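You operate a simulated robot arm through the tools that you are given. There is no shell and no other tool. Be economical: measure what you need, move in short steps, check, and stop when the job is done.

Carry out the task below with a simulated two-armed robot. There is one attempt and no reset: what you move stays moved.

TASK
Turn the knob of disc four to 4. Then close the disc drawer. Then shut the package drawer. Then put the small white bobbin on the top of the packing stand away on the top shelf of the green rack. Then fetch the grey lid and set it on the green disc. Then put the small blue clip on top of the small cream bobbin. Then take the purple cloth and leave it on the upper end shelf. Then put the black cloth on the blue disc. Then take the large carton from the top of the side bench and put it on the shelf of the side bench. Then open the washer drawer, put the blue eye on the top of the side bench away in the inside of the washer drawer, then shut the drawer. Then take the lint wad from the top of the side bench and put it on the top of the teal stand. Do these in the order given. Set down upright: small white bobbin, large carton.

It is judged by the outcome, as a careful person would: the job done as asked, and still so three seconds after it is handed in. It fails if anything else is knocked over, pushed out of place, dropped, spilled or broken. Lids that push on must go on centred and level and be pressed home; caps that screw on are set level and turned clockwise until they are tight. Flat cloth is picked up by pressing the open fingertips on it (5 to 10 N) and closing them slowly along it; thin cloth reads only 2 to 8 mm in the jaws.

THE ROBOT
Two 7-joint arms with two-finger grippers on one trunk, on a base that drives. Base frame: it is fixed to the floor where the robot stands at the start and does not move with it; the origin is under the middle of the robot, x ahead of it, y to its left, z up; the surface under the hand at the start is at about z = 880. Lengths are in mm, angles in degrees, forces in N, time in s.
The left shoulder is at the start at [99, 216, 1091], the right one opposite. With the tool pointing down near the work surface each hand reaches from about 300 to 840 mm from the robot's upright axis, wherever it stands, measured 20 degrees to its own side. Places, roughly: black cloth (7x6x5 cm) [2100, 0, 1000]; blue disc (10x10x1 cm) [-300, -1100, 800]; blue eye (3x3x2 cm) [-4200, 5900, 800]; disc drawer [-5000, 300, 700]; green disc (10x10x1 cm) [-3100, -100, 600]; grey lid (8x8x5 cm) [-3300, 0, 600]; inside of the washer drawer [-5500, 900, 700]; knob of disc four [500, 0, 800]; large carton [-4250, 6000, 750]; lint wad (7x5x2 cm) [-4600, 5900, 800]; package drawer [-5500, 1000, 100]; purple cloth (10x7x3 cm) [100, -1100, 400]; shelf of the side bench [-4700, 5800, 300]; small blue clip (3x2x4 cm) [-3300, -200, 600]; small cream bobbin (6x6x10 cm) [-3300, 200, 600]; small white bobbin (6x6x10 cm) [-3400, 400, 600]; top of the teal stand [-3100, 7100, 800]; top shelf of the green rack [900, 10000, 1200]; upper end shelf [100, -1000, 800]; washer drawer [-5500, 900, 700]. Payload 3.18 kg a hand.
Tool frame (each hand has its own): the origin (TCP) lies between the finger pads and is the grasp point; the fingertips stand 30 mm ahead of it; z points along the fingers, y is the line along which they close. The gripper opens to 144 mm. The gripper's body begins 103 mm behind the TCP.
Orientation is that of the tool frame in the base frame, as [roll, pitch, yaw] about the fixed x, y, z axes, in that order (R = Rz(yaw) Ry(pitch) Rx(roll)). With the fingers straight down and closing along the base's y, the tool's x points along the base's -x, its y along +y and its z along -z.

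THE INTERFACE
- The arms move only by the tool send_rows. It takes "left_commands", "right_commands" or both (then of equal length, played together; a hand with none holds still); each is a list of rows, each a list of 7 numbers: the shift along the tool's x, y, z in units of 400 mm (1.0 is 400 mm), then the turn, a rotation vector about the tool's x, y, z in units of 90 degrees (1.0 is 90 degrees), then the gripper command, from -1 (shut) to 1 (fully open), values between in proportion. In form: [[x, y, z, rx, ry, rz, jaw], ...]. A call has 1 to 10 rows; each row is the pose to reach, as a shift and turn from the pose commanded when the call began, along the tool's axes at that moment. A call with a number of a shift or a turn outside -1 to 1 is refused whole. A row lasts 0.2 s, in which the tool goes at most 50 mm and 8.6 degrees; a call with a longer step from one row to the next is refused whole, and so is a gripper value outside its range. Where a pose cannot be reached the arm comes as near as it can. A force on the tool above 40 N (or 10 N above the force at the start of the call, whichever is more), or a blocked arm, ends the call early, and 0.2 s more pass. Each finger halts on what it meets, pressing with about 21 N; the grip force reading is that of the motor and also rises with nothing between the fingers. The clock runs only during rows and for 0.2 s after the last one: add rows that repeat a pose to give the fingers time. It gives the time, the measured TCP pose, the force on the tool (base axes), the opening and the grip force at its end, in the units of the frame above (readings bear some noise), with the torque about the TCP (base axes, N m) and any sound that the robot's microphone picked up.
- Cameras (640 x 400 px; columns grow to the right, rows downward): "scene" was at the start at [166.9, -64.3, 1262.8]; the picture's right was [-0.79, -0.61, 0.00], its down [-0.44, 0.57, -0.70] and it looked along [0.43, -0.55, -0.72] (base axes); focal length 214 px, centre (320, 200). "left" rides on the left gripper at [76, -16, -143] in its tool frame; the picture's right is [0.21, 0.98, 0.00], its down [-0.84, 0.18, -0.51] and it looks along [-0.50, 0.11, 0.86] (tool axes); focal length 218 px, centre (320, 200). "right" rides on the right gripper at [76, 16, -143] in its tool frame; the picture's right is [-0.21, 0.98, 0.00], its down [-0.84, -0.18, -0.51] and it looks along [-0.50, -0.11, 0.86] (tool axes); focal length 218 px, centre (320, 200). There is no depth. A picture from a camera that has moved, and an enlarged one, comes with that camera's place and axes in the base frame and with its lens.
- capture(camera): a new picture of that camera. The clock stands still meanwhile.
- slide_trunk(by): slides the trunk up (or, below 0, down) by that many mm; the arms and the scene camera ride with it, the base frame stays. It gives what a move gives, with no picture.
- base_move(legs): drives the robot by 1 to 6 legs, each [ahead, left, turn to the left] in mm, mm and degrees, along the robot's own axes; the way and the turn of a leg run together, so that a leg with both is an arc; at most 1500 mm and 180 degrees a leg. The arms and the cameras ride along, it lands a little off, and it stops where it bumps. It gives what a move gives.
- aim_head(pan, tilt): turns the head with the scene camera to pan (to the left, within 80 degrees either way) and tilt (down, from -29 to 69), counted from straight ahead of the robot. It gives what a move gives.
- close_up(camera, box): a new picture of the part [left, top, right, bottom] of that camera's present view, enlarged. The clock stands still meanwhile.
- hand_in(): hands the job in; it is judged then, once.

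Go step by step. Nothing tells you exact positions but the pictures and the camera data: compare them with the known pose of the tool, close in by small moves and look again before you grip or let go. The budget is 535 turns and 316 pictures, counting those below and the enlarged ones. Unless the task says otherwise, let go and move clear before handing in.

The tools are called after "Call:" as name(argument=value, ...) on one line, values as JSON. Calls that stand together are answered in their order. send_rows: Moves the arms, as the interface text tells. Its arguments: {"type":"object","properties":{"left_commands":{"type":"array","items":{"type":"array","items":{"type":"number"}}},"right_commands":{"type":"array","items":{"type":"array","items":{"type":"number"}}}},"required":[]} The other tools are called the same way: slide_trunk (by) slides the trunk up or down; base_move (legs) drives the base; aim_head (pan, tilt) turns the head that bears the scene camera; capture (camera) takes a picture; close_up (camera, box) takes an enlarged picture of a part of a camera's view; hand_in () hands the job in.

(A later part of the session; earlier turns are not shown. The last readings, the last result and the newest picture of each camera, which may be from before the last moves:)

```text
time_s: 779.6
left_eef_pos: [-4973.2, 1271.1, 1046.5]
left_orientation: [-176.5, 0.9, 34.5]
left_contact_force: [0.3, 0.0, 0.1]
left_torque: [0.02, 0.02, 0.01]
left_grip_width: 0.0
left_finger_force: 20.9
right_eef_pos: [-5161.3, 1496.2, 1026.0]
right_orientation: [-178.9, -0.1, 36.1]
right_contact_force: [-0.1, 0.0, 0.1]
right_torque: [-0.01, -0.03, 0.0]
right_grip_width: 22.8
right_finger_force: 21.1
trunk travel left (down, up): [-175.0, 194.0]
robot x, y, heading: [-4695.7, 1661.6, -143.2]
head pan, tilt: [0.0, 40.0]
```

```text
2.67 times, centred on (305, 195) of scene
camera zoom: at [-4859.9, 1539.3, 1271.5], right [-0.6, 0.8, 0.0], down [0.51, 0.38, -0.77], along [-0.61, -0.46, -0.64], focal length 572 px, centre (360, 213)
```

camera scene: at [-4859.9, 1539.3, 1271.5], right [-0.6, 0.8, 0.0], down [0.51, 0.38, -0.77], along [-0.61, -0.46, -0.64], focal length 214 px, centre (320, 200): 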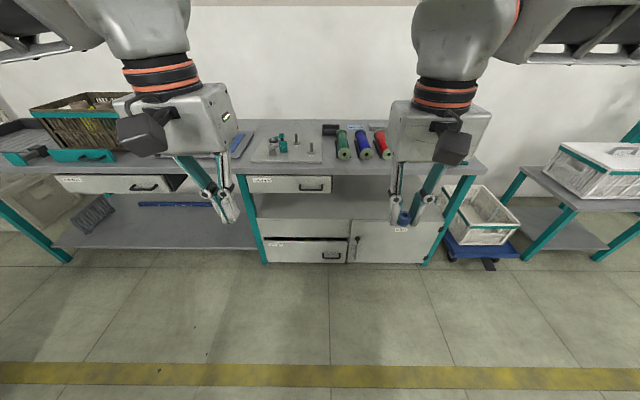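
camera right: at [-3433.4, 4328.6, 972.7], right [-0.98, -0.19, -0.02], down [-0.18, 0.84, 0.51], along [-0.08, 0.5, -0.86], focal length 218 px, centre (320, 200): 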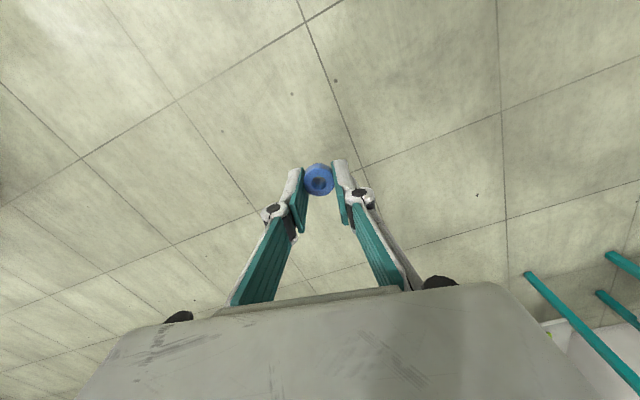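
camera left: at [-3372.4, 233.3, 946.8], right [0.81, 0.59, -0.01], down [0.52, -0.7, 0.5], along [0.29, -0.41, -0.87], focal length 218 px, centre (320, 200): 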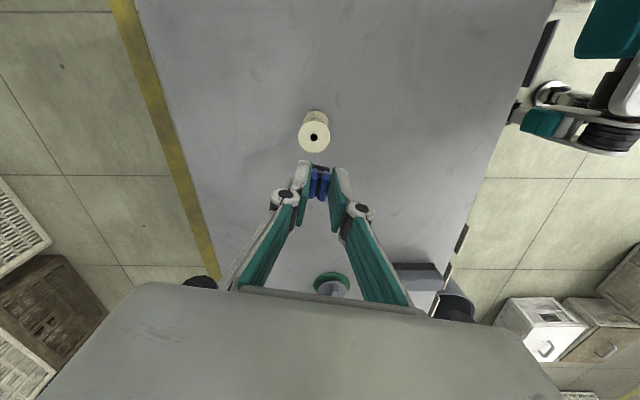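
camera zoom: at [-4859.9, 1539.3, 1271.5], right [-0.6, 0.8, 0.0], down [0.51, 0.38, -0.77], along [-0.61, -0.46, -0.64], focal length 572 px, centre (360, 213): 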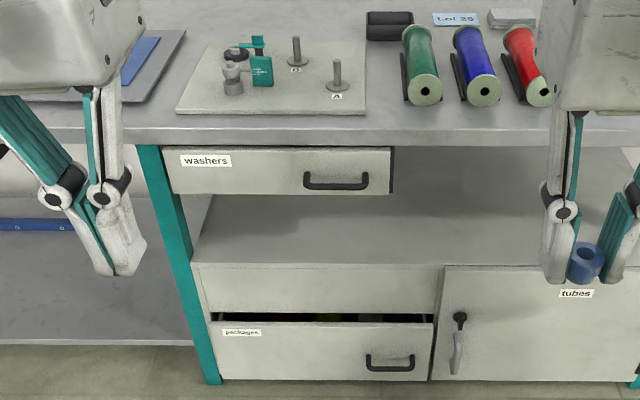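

Both lower drawers read shut and the washer handle is at about a≈4105, z≈667. I'll line up so the left hand faces the handle and turn the hand 90 degrees to grip its bar.

Call:
base_move(legs=[[0, -195, 0], [380, 0, 0]])

Call:
send_rows(left_commands=[[0, 0, 0, 0.004, 0, -0.094, -0.9], [0, 0, 0, 0.008, 0, -0.188, -0.8], [0, 0, 0, 0.012, 0, -0.282, -0.7], [0, 0, 0, 0.016, 0, -0.376, -0.6], [0, 0, 0, 0.02, 0, -0.47, -0.5], [0, 0, 0, 0.024, 0, -0.564, -0.4], [0, 0, 0, 0.028, 0, -0.658, -0.4], [0, 0, 0, 0.032, 0, -0.752, -0.4], [0, 0, 0, 0.036, 0, -0.846, -0.4], [0, 0, 0, 0.038, 0, -0.94, -0.4]])

Call:
aim_head(pan=15, tilt=45)

Call:
capture(camera="scene")

```text
time_s: 783.9
left_eef_pos: [-5393.9, 1199.6, 1045.8]
left_orientation: [-176.4, 1.0, 34.5]
left_contact_force: [-0.6, -0.2, 0.6]
left_torque: [0.01, -0.02, -0.01]
left_grip_width: 0.0
left_finger_force: 20.9
right_eef_pos: [-5581.9, 1425.3, 1024.7]
right_orientation: [-178.9, -0.2, 36.0]
right_contact_force: [0.3, -0.7, 0.1]
right_torque: [0.01, 0.0, 0.04]
right_grip_width: 22.8
right_finger_force: 20.3
trunk travel left (down, up): [-175.0, 194.0]
robot x, y, heading: [-5118.9, 1592.7, -143.6]
head pan, tilt: [0.0, 40.0]
```

```text
time_s: 786.1
left_eef_pos: [-5393.3, 1200.9, 1047.1]
left_orientation: [-176.5, -5.4, 119.2]
left_contact_force: [0.8, -0.5, 0.0]
left_torque: [0.0, -0.01, 0.02]
left_grip_width: 43.4
left_finger_force: 0.0
right_eef_pos: [-5581.0, 1426.1, 1025.1]
right_orientation: [-179.0, -0.2, 35.9]
right_contact_force: [0.2, 0.0, 0.7]
right_torque: [-0.03, 0.01, 0.03]
right_grip_width: 22.6
right_finger_force: 20.9
trunk travel left (down, up): [-175.0, 194.0]
robot x, y, heading: [-5115.7, 1591.9, -143.2]
head pan, tilt: [0.0, 40.0]
```

```text
time_s: 786.9
left_eef_pos: [-5392.8, 1201.7, 1046.4]
left_orientation: [-176.5, -5.5, 118.9]
left_contact_force: [-0.4, 0.0, 0.1]
left_torque: [0.0, -0.02, -0.01]
left_grip_width: 43.2
left_finger_force: 0.2
right_eef_pos: [-5581.1, 1425.5, 1025.6]
right_orientation: [-179.0, -0.3, 36.1]
right_contact_force: [1.1, 0.6, -0.6]
right_torque: [0.01, 0.04, -0.01]
right_grip_width: 22.8
right_finger_force: 21.2
trunk travel left (down, up): [-175.0, 194.0]
robot x, y, heading: [-5118.2, 1588.5, -143.2]
head pan, tilt: [15.0, 45.0]
```

```text
73 pictures are left
camera scene: at [-5263.3, 1455.9, 1264.2], right [-0.78, 0.62, 0.0], down [0.44, 0.55, -0.71], along [-0.44, -0.55, -0.71], focal length 214 px, centre (320, 200)
```

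scene: 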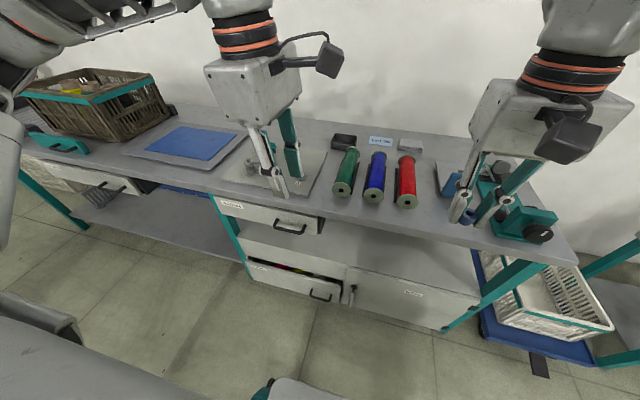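

The hand has turned. I'll bring it to just above and in front of the handle bar, tilted about 20 degrees, jaws part open.

Call:
send_rows(left_commands=[[-0.041, -0.03, 0.085, 0.023, -0.01, -0.009, -0.6], [-0.082, -0.061, 0.17, 0.047, -0.019, -0.018, -0.6], [-0.123, -0.091, 0.254, 0.07, -0.029, -0.028, -0.6], [-0.164, -0.1215, 0.339, 0.0935, -0.0385, -0.037, -0.6], [-0.205, -0.152, 0.424, 0.117, -0.048, -0.046, -0.6], [-0.246, -0.182, 0.509, 0.14, -0.058, -0.055, -0.6], [-0.287, -0.213, 0.593, 0.164, -0.067, -0.065, -0.6], [-0.3275, -0.243, 0.678, 0.187, -0.077, -0.074, -0.6], [-0.3275, -0.243, 0.678, 0.187, -0.077, -0.074, -0.6]])

Call:
capture(camera="left")

Call:
close_up(camera="scene", box=[210, 140, 350, 260])

```text
time_s: 788.9
left_eef_pos: [-5441.7, 1054.3, 769.7]
left_orientation: [-159.9, 0.1, 126.9]
left_contact_force: [-0.5, 0.5, 0.1]
left_torque: [-0.01, -0.01, -0.01]
left_grip_width: 28.7
left_finger_force: 0.1
right_eef_pos: [-5580.6, 1425.8, 1024.3]
right_orientation: [-178.9, -0.1, 36.0]
right_contact_force: [-0.5, -0.8, -0.4]
right_torque: [-0.05, 0.03, -0.01]
right_grip_width: 22.6
right_finger_force: 20.9
trunk travel left (down, up): [-175.0, 194.0]
robot x, y, heading: [-5116.7, 1591.8, -143.4]
head pan, tilt: [15.0, 45.0]
```

```text
72 pictures are left
camera left: at [-5461.7, 1135.0, 909.5], right [0.61, 0.72, -0.34], down [0.78, -0.47, 0.41], along [0.14, -0.51, -0.85], focal length 218 px, centre (320, 200)
```

left: 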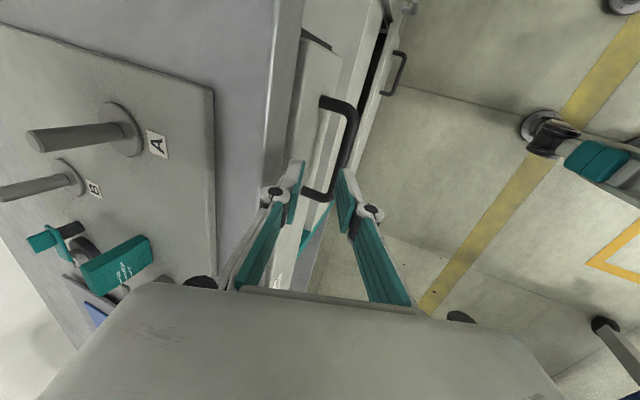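

```text
3.33 times, centred on (280, 200) of scene
camera zoom: at [-5262.9, 1456.3, 1264.3], right [-0.78, 0.62, 0.0], down [0.44, 0.55, -0.71], along [-0.44, -0.56, -0.71], focal length 715 px, centre (453, 200)
```

zoom: 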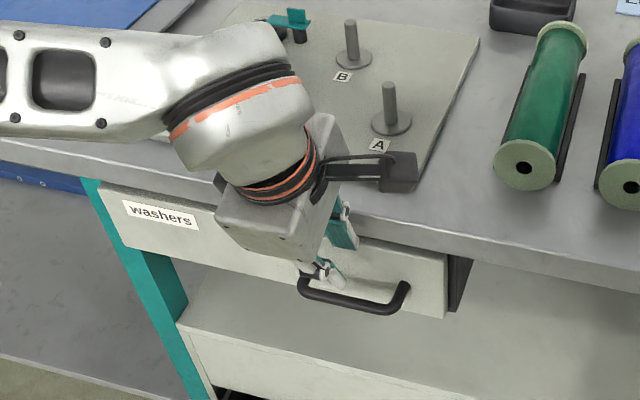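

The wrist camera shows the bar about 34 mm nearer me than the hand's axis. I'll shift and slide down over it.

Call:
send_rows(left_commands=[[0, 0.045, 0, 0, 0, 0, -0.4], [0, 0.085, 0, 0, 0, 0, -0.4], [0, 0.085, 0.06, 0, 0, 0, -0.4], [0, 0.085, 0.12, 0, 0, 0, -0.4], [0, 0.085, 0.12, 0, 0, 0, -0.4]])

Call:
capture(camera="left")

```text
time_s: 790.1
left_eef_pos: [-5431.0, 1063.4, 713.5]
left_orientation: [-160.1, 0.0, 126.9]
left_contact_force: [0.9, -0.4, 0.0]
left_torque: [-0.01, 0.0, 0.0]
left_grip_width: 43.4
left_finger_force: 0.1
right_eef_pos: [-5581.3, 1426.3, 1024.6]
right_orientation: [-178.9, -0.2, 35.9]
right_contact_force: [0.2, -0.9, -0.7]
right_torque: [-0.02, -0.01, 0.0]
right_grip_width: 22.6
right_finger_force: 21.1
trunk travel left (down, up): [-175.0, 194.0]
robot x, y, heading: [-5117.3, 1593.0, -143.1]
head pan, tilt: [15.0, 45.0]
```

```text
70 pictures are left
camera left: at [-5451.5, 1144.2, 853.2], right [0.61, 0.72, -0.34], down [0.78, -0.47, 0.41], along [0.14, -0.51, -0.85], focal length 218 px, centre (320, 200)
```

left: 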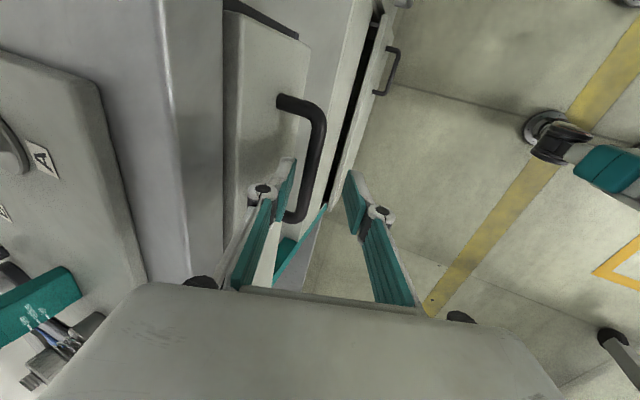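

Call:
send_rows(left_commands=[[0, -0.01, 0.03, 0, 0, 0, -0.4], [0, -0.015, 0.06, 0, 0, 0, -0.4], [0, -0.015, 0.078, 0, 0, 0, -0.4], [0, -0.015, 0.078, 0, 0, 0, -0.4]])

Call:
capture(camera="left")

```text
time_s: 791.1
left_eef_pos: [-5444.2, 1053.9, 686.4]
left_orientation: [-160.0, -0.1, 126.9]
left_contact_force: [1.5, 0.5, 0.4]
left_torque: [-0.01, 0.03, 0.02]
left_grip_width: 43.1
left_finger_force: 0.1
right_eef_pos: [-5581.2, 1425.8, 1025.3]
right_orientation: [-178.9, -0.2, 36.0]
right_contact_force: [0.1, 0.1, -0.1]
right_torque: [0.02, -0.03, 0.03]
right_grip_width: 22.8
right_finger_force: 20.8
trunk travel left (down, up): [-175.0, 194.0]
robot x, y, heading: [-5117.0, 1593.2, -143.4]
head pan, tilt: [15.0, 45.0]
```

```text
69 pictures are left
camera left: at [-5464.7, 1134.5, 825.3], right [0.61, 0.72, -0.34], down [0.78, -0.47, 0.41], along [0.14, -0.51, -0.85], focal length 218 px, centre (320, 200)
```

left: 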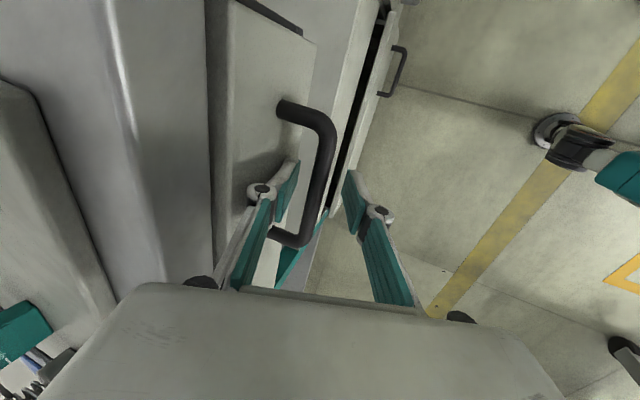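

The bar is between the fingers. Closing.

Call:
send_rows(left_commands=[[0, 0, 0.01, 0, 0, 0, -0.6], [0, 0, 0.012, 0, 0, 0, -0.8], [0, 0, 0.012, 0, 0, 0, -1], [0, 0, 0.012, 0, 0, 0, -1]])

Call:
capture(camera="left")

```text
time_s: 792.1
left_eef_pos: [-5444.4, 1052.0, 682.8]
left_orientation: [-159.8, -0.1, 126.8]
left_contact_force: [0.9, -3.2, 6.1]
left_torque: [-0.26, -0.25, -0.99]
left_grip_width: 10.3
left_finger_force: 40.2
right_eef_pos: [-5580.6, 1425.6, 1025.1]
right_orientation: [-179.0, -0.2, 36.1]
right_contact_force: [-0.4, 0.4, -0.7]
right_torque: [0.0, -0.02, 0.02]
right_grip_width: 23.1
right_finger_force: 21.0
trunk travel left (down, up): [-175.0, 194.0]
robot x, y, heading: [-5118.7, 1591.9, -143.4]
head pan, tilt: [15.0, 45.0]
```

```text
68 pictures are left
camera left: at [-5465.7, 1134.0, 821.6], right [0.61, 0.72, -0.34], down [0.78, -0.47, 0.41], along [0.14, -0.51, -0.85], focal length 218 px, centre (320, 200)
```

left: 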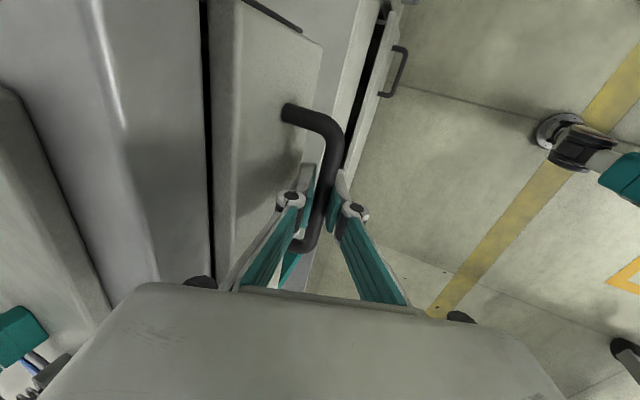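

Gripped the handle. I'll pull it open by driving back.

Call:
base_move(legs=[[-190, 0, 0]])

Call:
capture(camera="scene")

```text
time_s: 793.6
left_eef_pos: [-5291.4, 1163.4, 682.2]
left_orientation: [-159.9, -0.1, 127.0]
left_contact_force: [5.4, -10.2, 10.3]
left_torque: [-0.37, -0.27, -0.88]
left_grip_width: 9.8
left_finger_force: 40.7
right_eef_pos: [-5427.5, 1539.1, 1025.4]
right_orientation: [-178.9, -0.1, 36.0]
right_contact_force: [-0.7, 0.6, 0.2]
right_torque: [-0.01, 0.01, 0.03]
right_grip_width: 22.6
right_finger_force: 21.0
trunk travel left (down, up): [-175.0, 194.0]
robot x, y, heading: [-4965.0, 1703.9, -143.4]
head pan, tilt: [15.0, 45.0]
```

```text
67 pictures are left
camera scene: at [-5109.8, 1569.4, 1264.3], right [-0.79, 0.62, 0.0], down [0.44, 0.56, -0.71], along [-0.44, -0.56, -0.71], focal length 214 px, centre (320, 200)
```

scene: 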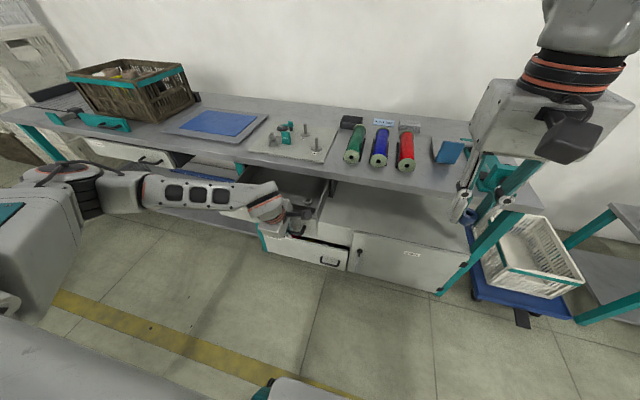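

The drawer is open about 190 mm. I'll release the handle, raise the left hand clear, and shift so the right hand can reach in.

Call:
send_rows(left_commands=[[0, 0, 0, 0, 0, 0, -0.6], [0, 0, 0, 0, 0, 0, -0.4], [0, 0, -0.06, 0, 0, 0, -0.4], [0, 0, -0.15, 0, 0, 0, -0.4], [0, 0, -0.25, 0, 0, 0, -0.4], [0, 0.03, -0.36, 0, 0, 0, -0.4], [-0.05, 0.08, -0.46, 0, 0, 0, -0.4], [-0.1, 0.14, -0.55, 0, 0, 0, -0.4], [-0.15, 0.2, -0.64, 0, 0, 0, -0.4], [-0.2, 0.26, -0.73, 0, 0, 0, -0.4]])

Call:
capture(camera="scene")

```text
time_s: 795.9
left_eef_pos: [-5127.6, 1175.7, 936.7]
left_orientation: [-160.0, 0.0, 127.1]
left_contact_force: [0.2, 1.2, 0.3]
left_torque: [0.01, 0.02, 0.01]
left_grip_width: 43.1
left_finger_force: 0.0
left hand out of reach, approached as far as the arm can: row 8, 9, 10
right_eef_pos: [-5428.4, 1539.1, 1024.8]
right_orientation: [-179.0, -0.1, 35.9]
right_contact_force: [0.2, 0.8, -0.6]
right_torque: [0.02, 0.05, -0.01]
right_grip_width: 23.0
right_finger_force: 21.0
trunk travel left (down, up): [-175.0, 194.0]
robot x, y, heading: [-4962.4, 1703.7, -143.4]
head pan, tilt: [15.0, 45.0]
```

```text
66 pictures are left
camera scene: at [-5109.4, 1569.7, 1264.6], right [-0.79, 0.62, 0.0], down [0.44, 0.56, -0.71], along [-0.44, -0.56, -0.71], focal length 214 px, centre (320, 200)
```

scene: 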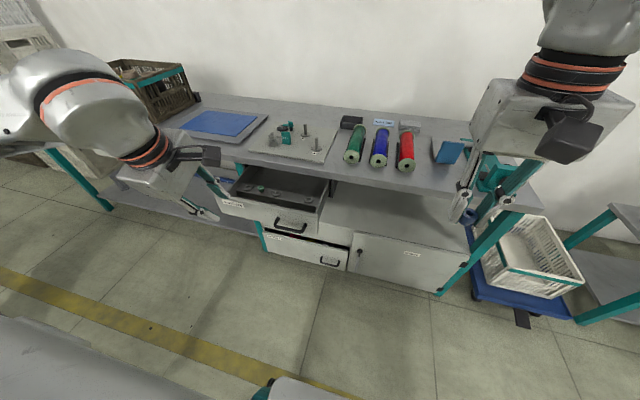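

The drawer with washers is open. I'll shift left and bring the right hand with the eye over the opening.

Call:
base_move(legs=[[0, 200, 0], [60, 0, 0]])

Call:
send_rows(right_commands=[[-0.06, 0.085, 0, 0, 0, 0, -1], [-0.125, 0.17, 0, 0, 0, 0, -1], [-0.19, 0.255, 0, 0, 0, 0, -1], [-0.255, 0.34, 0.02, 0, 0, 0, -1], [-0.32, 0.425, 0.06, 0, 0, 0, -1], [-0.385, 0.51, 0.1, 0, 0, 0, -1], [-0.45, 0.59, 0.15, 0, 0, 0, -1], [-0.515, 0.67, 0.2, 0, 0, 0, -1], [-0.515, 0.67, 0.25, 0, 0, 0, -1]])

Call:
capture(camera="right")

Call:
capture(camera="scene")

```text
time_s: 798.8
left_eef_pos: [-5060.7, 981.5, 935.5]
left_orientation: [-160.1, 0.0, 127.1]
left_contact_force: [-0.7, 0.2, 0.2]
left_torque: [0.02, -0.04, 0.02]
left_grip_width: 43.4
left_finger_force: 0.0
right_eef_pos: [-5359.2, 1343.2, 1025.7]
right_orientation: [-178.9, -0.1, 36.0]
right_contact_force: [-0.6, -0.5, 0.1]
right_torque: [0.03, -0.02, -0.03]
right_grip_width: 22.7
right_finger_force: 21.2
trunk travel left (down, up): [-175.0, 194.0]
robot x, y, heading: [-4894.0, 1508.3, -143.2]
head pan, tilt: [15.0, 45.0]
```

```text
time_s: 800.5
left_eef_pos: [-5060.0, 980.3, 933.9]
left_orientation: [-160.2, -0.2, 127.0]
left_contact_force: [0.4, -0.3, 0.1]
left_torque: [0.05, 0.03, 0.02]
left_grip_width: 43.2
left_finger_force: 0.1
right_eef_pos: [-5498.0, 1086.4, 972.0]
right_orientation: [177.0, -0.6, 23.9]
right_contact_force: [0.7, -0.8, -1.1]
right_torque: [0.07, 0.03, 0.02]
right_grip_width: 22.8
right_finger_force: 21.1
right hand out of reach, approached as far as the arm can: row 8
trunk travel left (down, up): [-175.0, 194.0]
robot x, y, heading: [-4893.0, 1509.6, -143.3]
head pan, tilt: [15.0, 45.0]
stopped in row 8 (right hand): the arm was blocked; the commanded pose is now the measured one
```

```text
65 pictures are left
camera right: at [-5426.0, 1111.0, 1115.9], right [0.2, -0.98, 0.05], down [-0.86, -0.16, 0.49], along [-0.47, -0.14, -0.87], focal length 218 px, centre (320, 200)
```

right: 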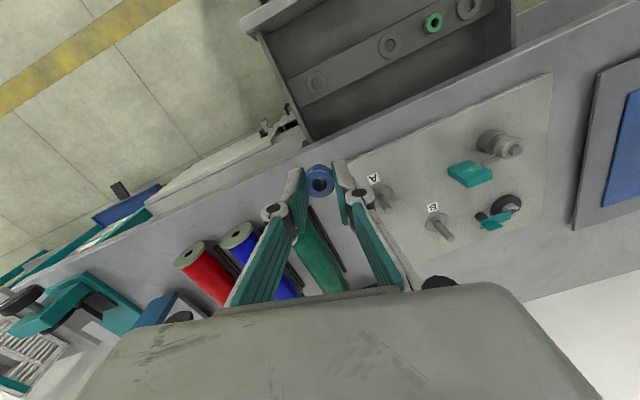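

```text
64 pictures are left
camera scene: at [-5040.9, 1372.1, 1263.2], right [-0.78, 0.62, 0.0], down [0.44, 0.56, -0.71], along [-0.44, -0.55, -0.71], focal length 214 px, centre (320, 200)
```

scene: 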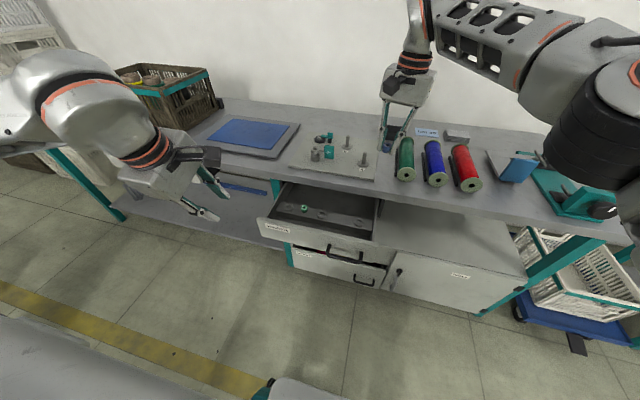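

Call:
base_move(legs=[[-58, 150, 0]])

Call:
send_rows(right_commands=[[0, 0, 0.1, 0.02, 0, -0.04, -1], [0, 0, 0.2, 0.03, 0, -0.08, -1], [0, 0, 0.3, 0.03, 0, -0.1, -1], [0, 0, 0.4, 0.03, 0, -0.13, -1], [0, 0, 0.48, 0.03, 0, -0.13, -1]])

Call:
capture(camera="right")

```text
time_s: 802.5
left_eef_pos: [-4923.0, 896.9, 936.2]
left_orientation: [-160.1, -0.1, 127.0]
left_contact_force: [-0.5, -0.2, 0.1]
left_torque: [0.03, -0.01, 0.03]
left_grip_width: 43.4
left_finger_force: 0.1
right_eef_pos: [-5360.1, 1003.6, 976.9]
right_orientation: [176.7, -0.3, 24.2]
right_contact_force: [0.4, -0.5, 0.1]
right_torque: [0.01, 0.01, -0.01]
right_grip_width: 22.5
right_finger_force: 20.9
trunk travel left (down, up): [-175.0, 194.0]
robot x, y, heading: [-4757.6, 1427.2, -143.6]
head pan, tilt: [15.0, 45.0]
```

```text
time_s: 803.7
left_eef_pos: [-4923.4, 896.3, 936.4]
left_orientation: [-160.2, 0.0, 127.0]
left_contact_force: [-0.7, -0.5, -0.2]
left_torque: [0.03, -0.01, 0.03]
left_grip_width: 43.1
left_finger_force: 0.1
right_eef_pos: [-5353.2, 992.7, 781.6]
right_orientation: [179.4, -0.1, 36.0]
right_contact_force: [-0.4, 0.4, 0.0]
right_torque: [0.03, -0.02, -0.03]
right_grip_width: 22.3
right_finger_force: 20.6
trunk travel left (down, up): [-175.0, 194.0]
robot x, y, heading: [-4757.9, 1426.1, -143.3]
head pan, tilt: [15.0, 45.0]
```

```text
63 pictures are left
camera right: at [-5282.8, 1027.0, 925.0], right [0.4, -0.91, 0.01], down [-0.79, -0.35, 0.5], along [-0.46, -0.21, -0.86], focal length 218 px, centre (320, 200)
```

right: 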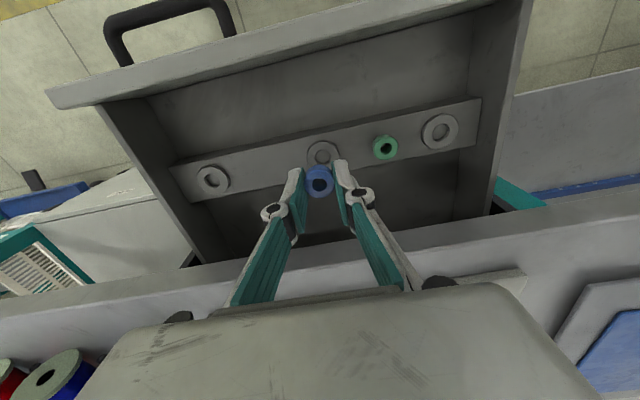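

The eye is over the drawer, above a strip of washers. I'll shift toward the front for the clear floor and lower in.

Call:
send_rows(right_commands=[[0.06, 0, 0.02, 0, 0, 0, -1], [0.115, 0, 0.06, 0, 0, 0, -1], [0.115, 0, 0.13, 0, 0, 0, -1], [0.115, 0, 0.2, 0, 0, 0, -1], [0.115, 0, 0.24, 0, 0, 0, -1], [0.115, 0, 0.24, 0, 0, 0, -1]])

Call:
capture(camera="right")

```text
time_s: 805.1
left_eef_pos: [-4923.2, 896.5, 936.5]
left_orientation: [-160.1, 0.0, 127.0]
left_contact_force: [-0.2, 0.0, 0.1]
left_torque: [0.0, -0.01, 0.02]
left_grip_width: 43.2
left_finger_force: 0.0
right_eef_pos: [-5315.8, 1019.9, 689.7]
right_orientation: [179.4, 0.0, 35.8]
right_contact_force: [0.2, 0.5, 0.7]
right_torque: [0.0, 0.05, -0.01]
right_grip_width: 22.6
right_finger_force: 21.1
trunk travel left (down, up): [-175.0, 194.0]
robot x, y, heading: [-4755.4, 1427.4, -143.3]
head pan, tilt: [15.0, 45.0]
```

```text
62 pictures are left
camera right: at [-5245.3, 1053.3, 832.0], right [0.4, -0.92, 0.01], down [-0.79, -0.34, 0.51], along [-0.46, -0.21, -0.86], focal length 218 px, centre (320, 200)
```

right: 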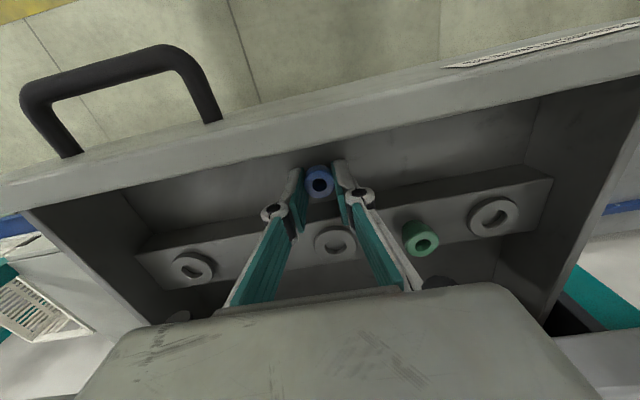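

Call:
send_rows(right_commands=[[0, 0, 0.015, 0, 0, 0, -1], [0, 0, 0.03, 0, 0, 0, -1], [0, 0, 0.045, 0, 0, 0, -1], [0, 0, 0.055, 0, 0, 0, -1], [0, 0, 0.065, 0, 0, 0, -1]])

Call:
close_up(camera="right", box=[200, 100, 440, 260])

```text
time_s: 805.7
left_eef_pos: [-4922.7, 897.8, 937.9]
left_orientation: [-159.9, 0.0, 126.9]
left_contact_force: [-0.9, -0.2, 0.0]
left_torque: [-0.02, -0.03, 0.01]
left_grip_width: 43.1
left_finger_force: 0.2
right_eef_pos: [-5320.4, 1015.2, 689.3]
right_orientation: [179.1, 1.0, 35.6]
right_contact_force: [-2.0, 2.2, 30.9]
right_torque: [0.59, 0.01, 0.07]
right_grip_width: 22.2
right_finger_force: 21.2
trunk travel left (down, up): [-175.0, 194.0]
robot x, y, heading: [-4758.0, 1425.9, -143.3]
head pan, tilt: [15.0, 45.0]
stopped in row 3 (right hand): the force on the tool passed its limit at 45 N (the readings are from after the stop); the commanded pose is now the measured one
```

```text
2.50 times, centred on (320, 180) of right
camera zoom: at [-5248.7, 1051.4, 830.7], right [0.4, -0.92, 0.02], down [-0.79, -0.33, 0.52], along [-0.47, -0.22, -0.85], focal length 546 px, centre (320, 250)
```

zoom: 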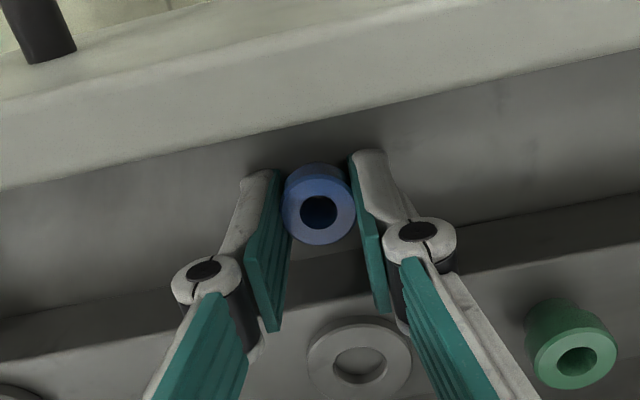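

Touched the drawer floor. Easing off and releasing.

Call:
send_rows(right_commands=[[0, 0, -0.008, 0, 0, 0, -1], [0, 0, -0.008, 0, 0, 0, -0.6], [0, 0, -0.008, 0, 0, 0, -0.45], [0, 0, -0.008, 0, 0, 0, -0.4], [0, 0, -0.06, 0, 0, 0, -0.4], [0, 0, -0.16, 0, 0, 0, -0.4], [0, 0, -0.26, 0, 0, 0, -0.4], [0, 0, -0.36, 0, 0, 0, -0.4]])

Call:
capture(camera="right")

```text
time_s: 807.5
left_eef_pos: [-4922.6, 897.6, 937.1]
left_orientation: [-160.0, 0.0, 127.0]
left_contact_force: [0.2, 0.3, 0.4]
left_torque: [0.01, 0.02, 0.0]
left_grip_width: 43.1
left_finger_force: 0.0
right_eef_pos: [-5316.7, 1020.0, 825.7]
right_orientation: [179.2, 0.5, 35.7]
right_contact_force: [0.3, 0.8, 0.1]
right_torque: [-0.03, -0.01, -0.02]
right_grip_width: 43.3
right_finger_force: 0.0
trunk travel left (down, up): [-175.0, 194.0]
robot x, y, heading: [-4756.4, 1423.4, -143.0]
head pan, tilt: [15.0, 45.0]
```

```text
60 pictures are left
camera right: at [-5245.4, 1055.0, 969.2], right [0.4, -0.92, 0.01], down [-0.79, -0.34, 0.51], along [-0.46, -0.22, -0.86], focal length 218 px, centre (320, 200)
```

right: 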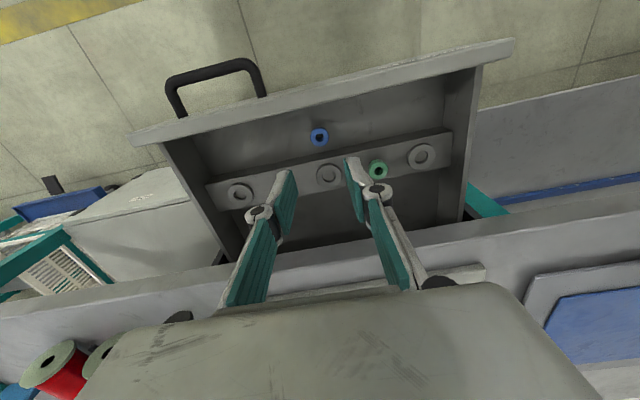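

The eye lies in the drawer. To shut it, I'll close the right fingers, bring them down in front of the drawer face left of the handle, tilted, and drive forward.

Call:
send_rows(right_commands=[[0.05, 0.03, -0.06, 0, -0.05, 0, -1], [0.15, 0.06, -0.1, 0, -0.1, 0, -1], [0.25, 0.09, -0.1, 0, -0.16, 0, -1], [0.34, 0.115, -0.08, 0, -0.22, 0, -1], [0.37, 0.115, 0.0, 0, -0.28, 0, -1], [0.37, 0.115, 0.1, 0, -0.28, 0, -1], [0.37, 0.115, 0.2, 0, -0.28, 0, -1], [0.37, 0.115, 0.31, 0, -0.28, 0, -1], [0.37, 0.115, 0.34, 0, -0.28, 0, -1]])

Call:
capture(camera="scene")

Call:
capture(camera="right")

```text
time_s: 809.5
left_eef_pos: [-4923.5, 896.4, 935.6]
left_orientation: [-160.0, 0.0, 127.1]
left_contact_force: [0.1, -0.3, 0.3]
left_torque: [-0.03, 0.01, 0.0]
left_grip_width: 43.2
left_finger_force: 0.1
right_eef_pos: [-5169.7, 1066.0, 690.6]
right_orientation: [179.2, 25.7, 35.3]
right_contact_force: [0.3, 0.2, 0.6]
right_torque: [-0.01, -0.03, -0.02]
right_grip_width: 0.0
right_finger_force: 21.2
trunk travel left (down, up): [-175.0, 194.0]
robot x, y, heading: [-4757.7, 1425.3, -143.6]
head pan, tilt: [15.0, 45.0]
```

```text
59 pictures are left
camera scene: at [-4904.1, 1290.5, 1264.3], right [-0.78, 0.62, 0.0], down [0.44, 0.55, -0.71], along [-0.44, -0.56, -0.71], focal length 214 px, centre (320, 200)
```

scene: 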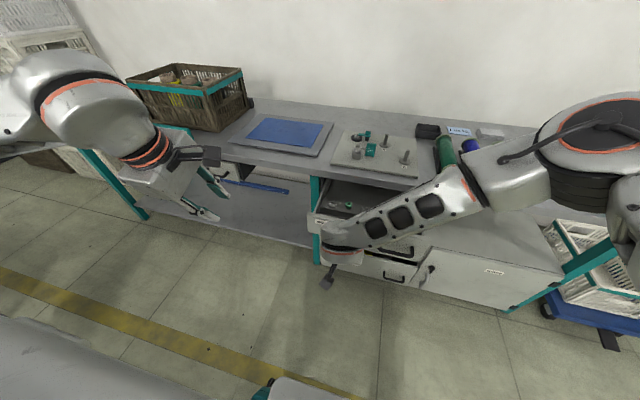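

```text
58 pictures are left
camera right: at [-5055.8, 1131.2, 785.1], right [0.42, -0.9, 0.1], down [-0.55, -0.16, 0.82], along [-0.72, -0.4, -0.56], focal length 218 px, centre (320, 200)
```

right: 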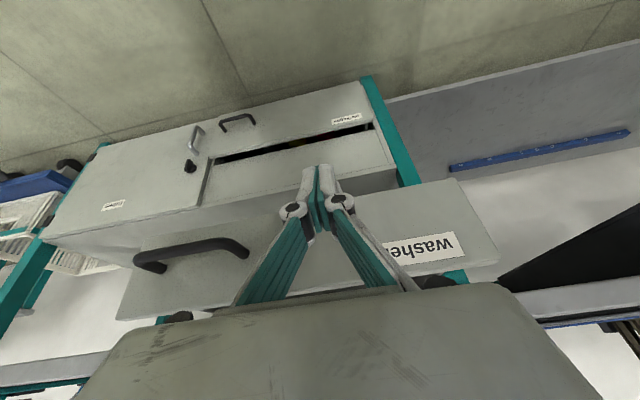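

The fingers are in front of the drawer face, between label and handle. Driving forward to push it shut.

Call:
base_move(legs=[[225, 0, 0]])

Call:
capture(camera="right")

```text
time_s: 811.2
left_eef_pos: [-5102.3, 762.6, 936.3]
left_orientation: [-160.1, -0.1, 127.1]
left_contact_force: [0.3, -0.2, -0.1]
left_torque: [0.05, -0.01, 0.0]
left_grip_width: 43.3
left_finger_force: 0.0
right_eef_pos: [-5349.4, 929.5, 690.3]
right_orientation: [179.1, 25.6, 35.4]
right_contact_force: [-0.4, -0.1, 0.0]
right_torque: [0.02, 0.0, 0.02]
right_grip_width: 0.0
right_finger_force: 30.6
trunk travel left (down, up): [-175.0, 194.0]
robot x, y, heading: [-4940.7, 1293.9, -143.0]
head pan, tilt: [15.0, 45.0]
```

```text
57 pictures are left
camera right: at [-5235.8, 995.2, 785.1], right [0.42, -0.9, 0.1], down [-0.55, -0.16, 0.82], along [-0.72, -0.4, -0.56], focal length 218 px, centre (320, 200)
```

right: 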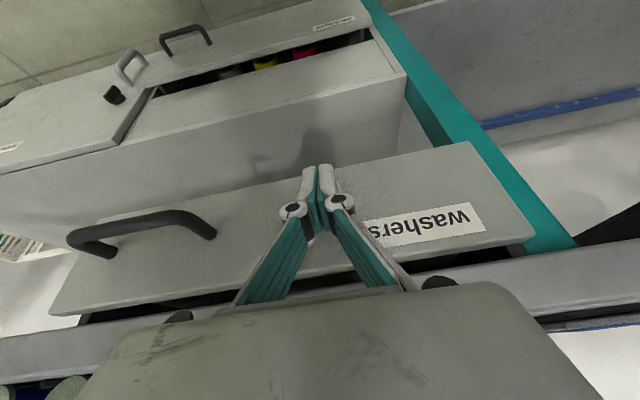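

Call:
base_move(legs=[[50, 0, 0]])

Call:
capture(camera="right")

```text
time_s: 812.1
left_eef_pos: [-5124.7, 744.4, 936.7]
left_orientation: [-160.0, 0.1, 127.1]
left_contact_force: [0.2, 0.7, 0.9]
left_torque: [-0.02, 0.01, 0.02]
left_grip_width: 43.2
left_finger_force: 0.0
right_eef_pos: [-5365.6, 916.0, 687.7]
right_orientation: [179.1, 24.6, 35.7]
right_contact_force: [-0.6, 1.3, 0.5]
right_torque: [0.08, -0.07, 0.03]
right_grip_width: 0.1
right_finger_force: 30.7
trunk travel left (down, up): [-175.0, 194.0]
robot x, y, heading: [-4960.2, 1276.1, -143.2]
head pan, tilt: [15.0, 45.0]
stopped in leg 1: the force on the tool passed its limit at 75 N (the readings are from after the stop); the commanded pose is now the measured one
```

```text
56 pictures are left
camera right: at [-5250.9, 982.0, 785.8], right [0.42, -0.9, 0.1], down [-0.56, -0.17, 0.81], along [-0.71, -0.4, -0.58], focal length 218 px, centre (320, 200)
```

right: 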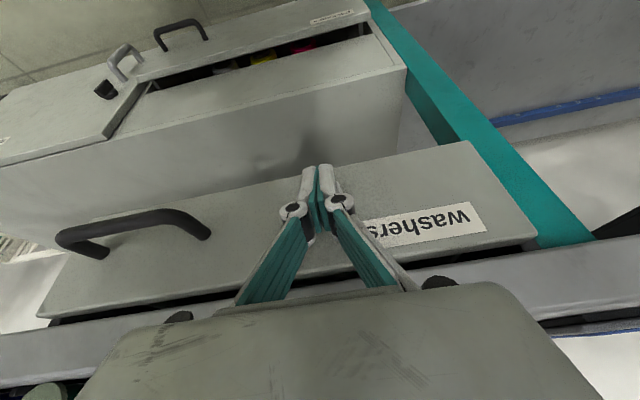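

Call:
send_rows(right_commands=[[-0.02, 0, 0.009, 0, 0, 0, -1], [-0.04, 0, 0.018, 0, 0, 0, -1], [-0.06, 0, 0.027, 0, 0, 0, -1]])

Call:
send_rows(right_commands=[[0.08, 0, -0.04, 0, 0, 0, -1], [0.15, 0, -0.09, 0, 0.05, 0, -1], [0.2, 0, -0.18, 0, 0.1, 0, -1], [0.24, 0, -0.28, 0, 0.16, 0, -1], [0.28, 0, -0.38, 0, 0.22, 0, -1], [0.3, 0, -0.48, 0, 0.27, 0, -1], [0.3, 0, -0.58, 0, 0.27, 0, -1], [0.3, 0, -0.68, 0, 0.27, 0, -1]])

Call:
base_move(legs=[[-150, 0, 0]])

Call:
close_up(camera="scene", box=[230, 110, 470, 290])

```text
time_s: 812.6
left_eef_pos: [-5124.0, 744.5, 936.2]
left_orientation: [-160.1, 0.1, 127.1]
left_contact_force: [-1.2, 0.2, -0.7]
left_torque: [0.05, -0.02, -0.01]
left_grip_width: 42.7
left_finger_force: 0.0
right_eef_pos: [-5363.7, 917.1, 686.1]
right_orientation: [179.3, 23.7, 36.1]
right_contact_force: [6.7, 5.6, 5.0]
right_torque: [0.06, -0.08, -0.04]
right_grip_width: 6.1
right_finger_force: 30.4
trunk travel left (down, up): [-175.0, 194.0]
robot x, y, heading: [-4958.9, 1273.4, -143.2]
head pan, tilt: [15.0, 45.0]
stopped in row 2 (right hand): the force on the tool passed its limit at 48 N (the readings are from after the stop); the commanded pose is now the measured one
```

```text
time_s: 814.4
left_eef_pos: [-5124.4, 746.0, 937.0]
left_orientation: [-160.0, 0.0, 127.0]
left_contact_force: [0.9, 0.5, 0.2]
left_torque: [-0.03, 0.02, -0.01]
left_grip_width: 43.3
left_finger_force: 0.1
right_eef_pos: [-5193.0, 1048.2, 886.9]
right_orientation: [179.4, -0.4, 36.3]
right_contact_force: [-0.3, -0.2, 0.4]
right_torque: [-0.03, 0.04, -0.01]
right_grip_width: 0.1
right_finger_force: 31.2
trunk travel left (down, up): [-175.0, 194.0]
robot x, y, heading: [-4958.1, 1273.8, -143.3]
head pan, tilt: [15.0, 45.0]
```

```text
time_s: 815.8
left_eef_pos: [-5006.0, 835.3, 936.2]
left_orientation: [-160.1, -0.1, 127.0]
left_contact_force: [-0.4, -0.3, 0.5]
left_torque: [-0.02, 0.0, -0.03]
left_grip_width: 43.4
left_finger_force: 0.0
right_eef_pos: [-5073.6, 1137.5, 886.2]
right_orientation: [179.3, -0.3, 36.1]
right_contact_force: [0.7, -1.0, 1.4]
right_torque: [-0.02, 0.01, 0.02]
right_grip_width: 0.0
right_finger_force: 30.8
trunk travel left (down, up): [-175.0, 194.0]
robot x, y, heading: [-4841.0, 1365.1, -143.4]
head pan, tilt: [15.0, 45.0]
```

```text
2.22 times, centred on (350, 200) of scene
camera zoom: at [-4986.3, 1229.1, 1264.3], right [-0.78, 0.62, 0.0], down [0.44, 0.55, -0.71], along [-0.44, -0.56, -0.71], focal length 477 px, centre (253, 200)
```

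zoom: 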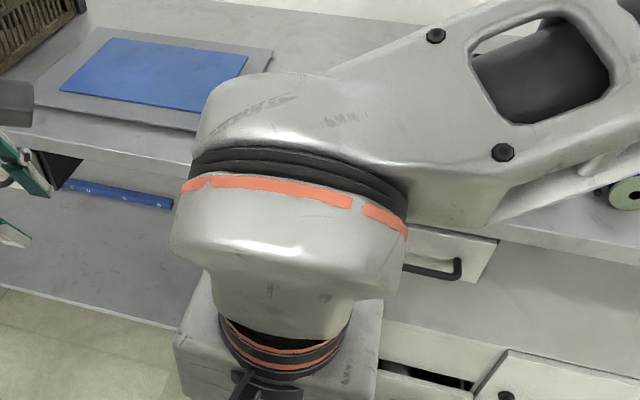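

Call:
base_move(legs=[[-200, -230, 0]])

Call:
aim_head(pan=10, tilt=38)

Call:
close_up(camera="scene", box=[60, 120, 400, 290])

```text
time_s: 818.4
left_eef_pos: [-4986.8, 1138.3, 937.0]
left_orientation: [-159.9, -0.1, 126.8]
left_contact_force: [0.0, -0.1, 0.0]
left_torque: [0.01, 0.02, 0.01]
left_grip_width: 43.3
left_finger_force: 0.1
right_eef_pos: [-5053.6, 1441.3, 885.9]
right_orientation: [179.2, -0.4, 35.8]
right_contact_force: [0.2, -0.4, -0.5]
right_torque: [-0.03, 0.0, -0.03]
right_grip_width: 0.1
right_finger_force: 31.2
trunk travel left (down, up): [-175.0, 194.0]
robot x, y, heading: [-4819.2, 1663.6, -143.9]
head pan, tilt: [15.0, 45.0]
```

```text
time_s: 819.1
left_eef_pos: [-4987.5, 1138.4, 936.9]
left_orientation: [-160.1, 0.0, 126.7]
left_contact_force: [0.6, 0.8, 0.2]
left_torque: [0.01, 0.01, -0.01]
left_grip_width: 43.1
left_finger_force: 0.2
right_eef_pos: [-5054.4, 1441.1, 886.1]
right_orientation: [179.3, -0.5, 35.8]
right_contact_force: [-0.4, -0.7, -0.8]
right_torque: [0.0, -0.06, 0.02]
right_grip_width: 0.0
right_finger_force: 30.2
trunk travel left (down, up): [-175.0, 194.0]
robot x, y, heading: [-4821.7, 1664.9, -143.6]
head pan, tilt: [10.0, 38.0]
```

```text
1.88 times, centred on (230, 205) of scene
camera zoom: at [-4974.9, 1532.6, 1274.3], right [-0.72, 0.69, 0.0], down [0.42, 0.45, -0.79], along [-0.54, -0.57, -0.62], focal length 404 px, centre (489, 191)
```

zoom: 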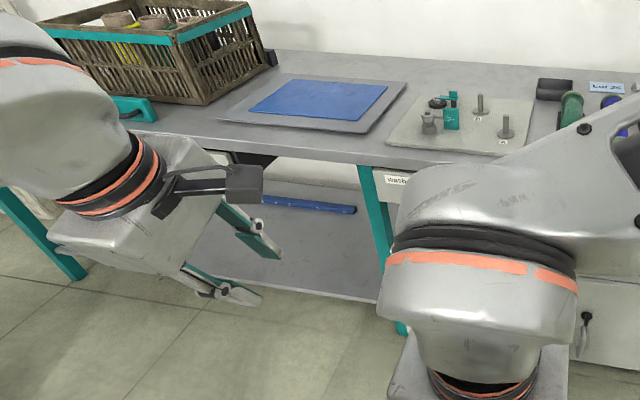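

Call:
base_move(legs=[[-550, 60, 0.5]])

Call:
aim_head(pan=4, tilt=25)

Call:
capture(camera="scene")

```text
time_s: 822.3
left_eef_pos: [-4500.0, 1420.7, 935.9]
left_orientation: [-160.0, 0.0, 127.5]
left_contact_force: [0.0, 0.0, 0.1]
left_torque: [0.03, 0.02, 0.01]
left_grip_width: 43.3
left_finger_force: 0.1
right_eef_pos: [-4569.3, 1723.5, 886.4]
right_orientation: [179.3, -0.4, 36.6]
right_contact_force: [0.8, -0.2, 0.3]
right_torque: [-0.02, -0.01, 0.03]
right_grip_width: 0.1
right_finger_force: 30.8
trunk travel left (down, up): [-175.0, 194.0]
robot x, y, heading: [-4340.5, 1946.9, -142.8]
head pan, tilt: [10.0, 38.0]
```

```text
time_s: 823.1
left_eef_pos: [-4500.5, 1420.4, 937.6]
left_orientation: [-159.9, 0.0, 127.5]
left_contact_force: [-0.3, -0.2, -0.2]
left_torque: [0.02, -0.02, 0.02]
left_grip_width: 43.3
left_finger_force: 0.1
right_eef_pos: [-4571.1, 1722.9, 885.9]
right_orientation: [179.3, -0.4, 36.6]
right_contact_force: [0.7, 0.1, -0.6]
right_torque: [0.01, -0.05, 0.0]
right_grip_width: 0.0
right_finger_force: 30.2
trunk travel left (down, up): [-175.0, 194.0]
robot x, y, heading: [-4341.1, 1949.0, -142.6]
head pan, tilt: [4.0, 25.0]
```

```text
53 pictures are left
camera scene: at [-4503.5, 1818.4, 1294.7], right [-0.66, 0.75, 0.0], down [0.32, 0.28, -0.91], along [-0.68, -0.6, -0.42], focal length 214 px, centre (320, 200)
```

scene: 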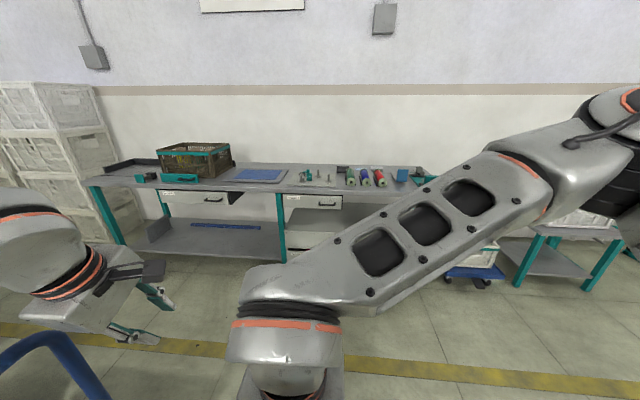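

Call:
close_up(camera="scene", box=[140, 150, 380, 270])

```text
2.67 times, centred on (260, 210) of scene
camera zoom: at [-4503.5, 1818.4, 1294.7], right [-0.66, 0.75, 0.0], down [0.32, 0.28, -0.91], along [-0.68, -0.6, -0.42], focal length 572 px, centre (480, 173)
```

zoom: 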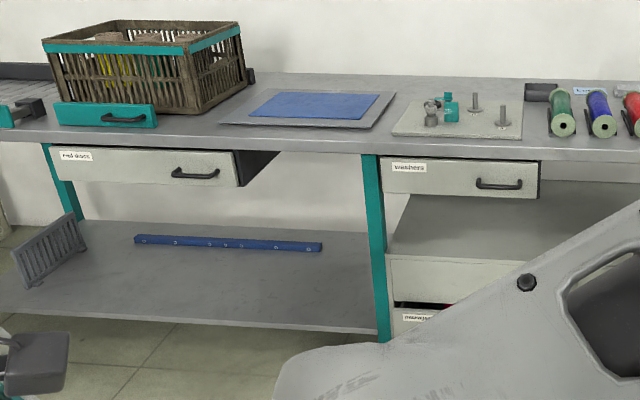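

Both top drawers are flush. Now the lint wad: I'll raise the right hand and drive back to the side bench.

Call:
send_rows(right_commands=[[0, 0, -0.1, 0, 0, 0, -1], [0, 0, -0.2, 0, 0, 0, -1], [0, 0, -0.3, 0, 0, 0, -1]], left_commands=[[0, 0, -0.05, -0.07, 0, 0.03, -1], [0, 0, -0.1, -0.14, 0, 0.1, -1], [0, 0, -0.15, -0.2, 0, 0.17, -1]])

Call:
base_move(legs=[[-800, 150, 0], [-600, -250, 0], [-570, -616, 0], [0, 0, -90.5]])

```text
refused: row 2 steps farther than a row can; nothing moved
```

```text
time_s: 840.1
left_eef_pos: [-3771.0, 3894.9, 936.3]
left_orientation: [-160.1, 0.0, 36.5]
left_contact_force: [-0.7, -0.7, -0.2]
left_torque: [0.0, 0.05, 0.02]
left_grip_width: 43.4
left_finger_force: 0.1
right_eef_pos: [-3467.4, 3960.0, 886.5]
right_orientation: [179.3, -0.5, -54.5]
right_contact_force: [0.1, 0.8, 0.1]
right_torque: [0.0, -0.01, -0.03]
right_grip_width: 0.1
right_finger_force: 31.5
trunk travel left (down, up): [-175.0, 194.0]
robot x, y, heading: [-3243.0, 3724.6, 126.2]
head pan, tilt: [4.0, 25.0]
```

Call:
send_rows(right_commands=[[0, 0, -0.1, 0, 0, 0, -1], [0, 0, -0.2, 0, 0, 0, -1], [0, 0, -0.3, 0, 0, 0, -1], [0, 0, -0.33, 0, 0, 0, -1], [0, 0, -0.33, 0, 0, 0, -1]], left_commands=[[0, 0, -0.04, -0.045, 0, 0.03, -1], [0, 0, -0.08, -0.09, 0, 0.06, -1], [0, 0, -0.12, -0.135, 0, 0.09, -1], [0, 0, -0.16, -0.18, 0, 0.12, -1], [0, 0, -0.2, -0.222, 0, 0.15, -1]])

Call:
base_move(legs=[[900, 30, 0.8], [800, 30, 0]])

Call:
aim_head(pan=-8, tilt=38)

Call:
capture(camera="scene")

```text
time_s: 841.3
left_eef_pos: [-3754.5, 3871.9, 1012.7]
left_orientation: [179.7, 2.3, 23.1]
left_contact_force: [0.7, 0.1, 0.2]
left_torque: [0.02, 0.02, -0.01]
left_grip_width: 0.0
left_finger_force: 21.1
right_eef_pos: [-3466.9, 3962.3, 1018.6]
right_orientation: [179.4, -0.5, -54.3]
right_contact_force: [-0.1, -0.1, 0.0]
right_torque: [0.0, 0.01, -0.01]
right_grip_width: 0.1
right_finger_force: 30.8
trunk travel left (down, up): [-175.0, 194.0]
robot x, y, heading: [-3240.4, 3728.6, 126.3]
head pan, tilt: [4.0, 25.0]
```

```text
time_s: 849.9
left_eef_pos: [-4826.3, 5202.6, 1011.6]
left_orientation: [179.7, 2.3, 23.5]
left_contact_force: [0.3, 0.5, -0.5]
left_torque: [-0.04, -0.01, 0.0]
left_grip_width: 0.0
left_finger_force: 21.1
right_eef_pos: [-4537.4, 5294.5, 1018.0]
right_orientation: [179.3, -0.5, -54.1]
right_contact_force: [-0.2, 0.1, 0.6]
right_torque: [0.02, 0.03, -0.03]
right_grip_width: 0.0
right_finger_force: 30.8
trunk travel left (down, up): [-175.0, 194.0]
robot x, y, heading: [-4317.4, 5060.9, 126.5]
head pan, tilt: [4.0, 25.0]
```

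```text
time_s: 850.7
left_eef_pos: [-4826.1, 5204.0, 1012.8]
left_orientation: [179.7, 2.3, 23.5]
left_contact_force: [0.2, 0.2, 0.4]
left_torque: [-0.01, 0.0, -0.02]
left_grip_width: 0.0
left_finger_force: 20.6
right_eef_pos: [-4537.4, 5294.1, 1018.9]
right_orientation: [179.4, -0.4, -54.1]
right_contact_force: [0.4, 0.2, -0.4]
right_torque: [0.02, 0.01, -0.02]
right_grip_width: 0.0
right_finger_force: 30.6
trunk travel left (down, up): [-175.0, 194.0]
robot x, y, heading: [-4314.6, 5061.0, 126.6]
head pan, tilt: [-8.0, 38.0]
```

```text
51 pictures are left
camera scene: at [-4425.5, 5228.1, 1274.5], right [0.88, 0.48, 0.0], down [0.29, -0.54, -0.79], along [-0.38, 0.69, -0.62], focal length 214 px, centre (320, 200)
```

scene: 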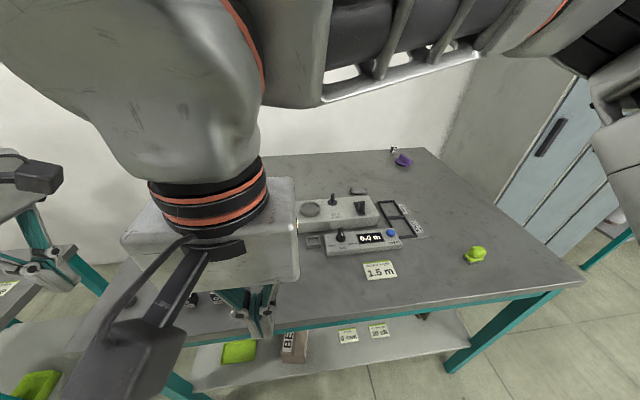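

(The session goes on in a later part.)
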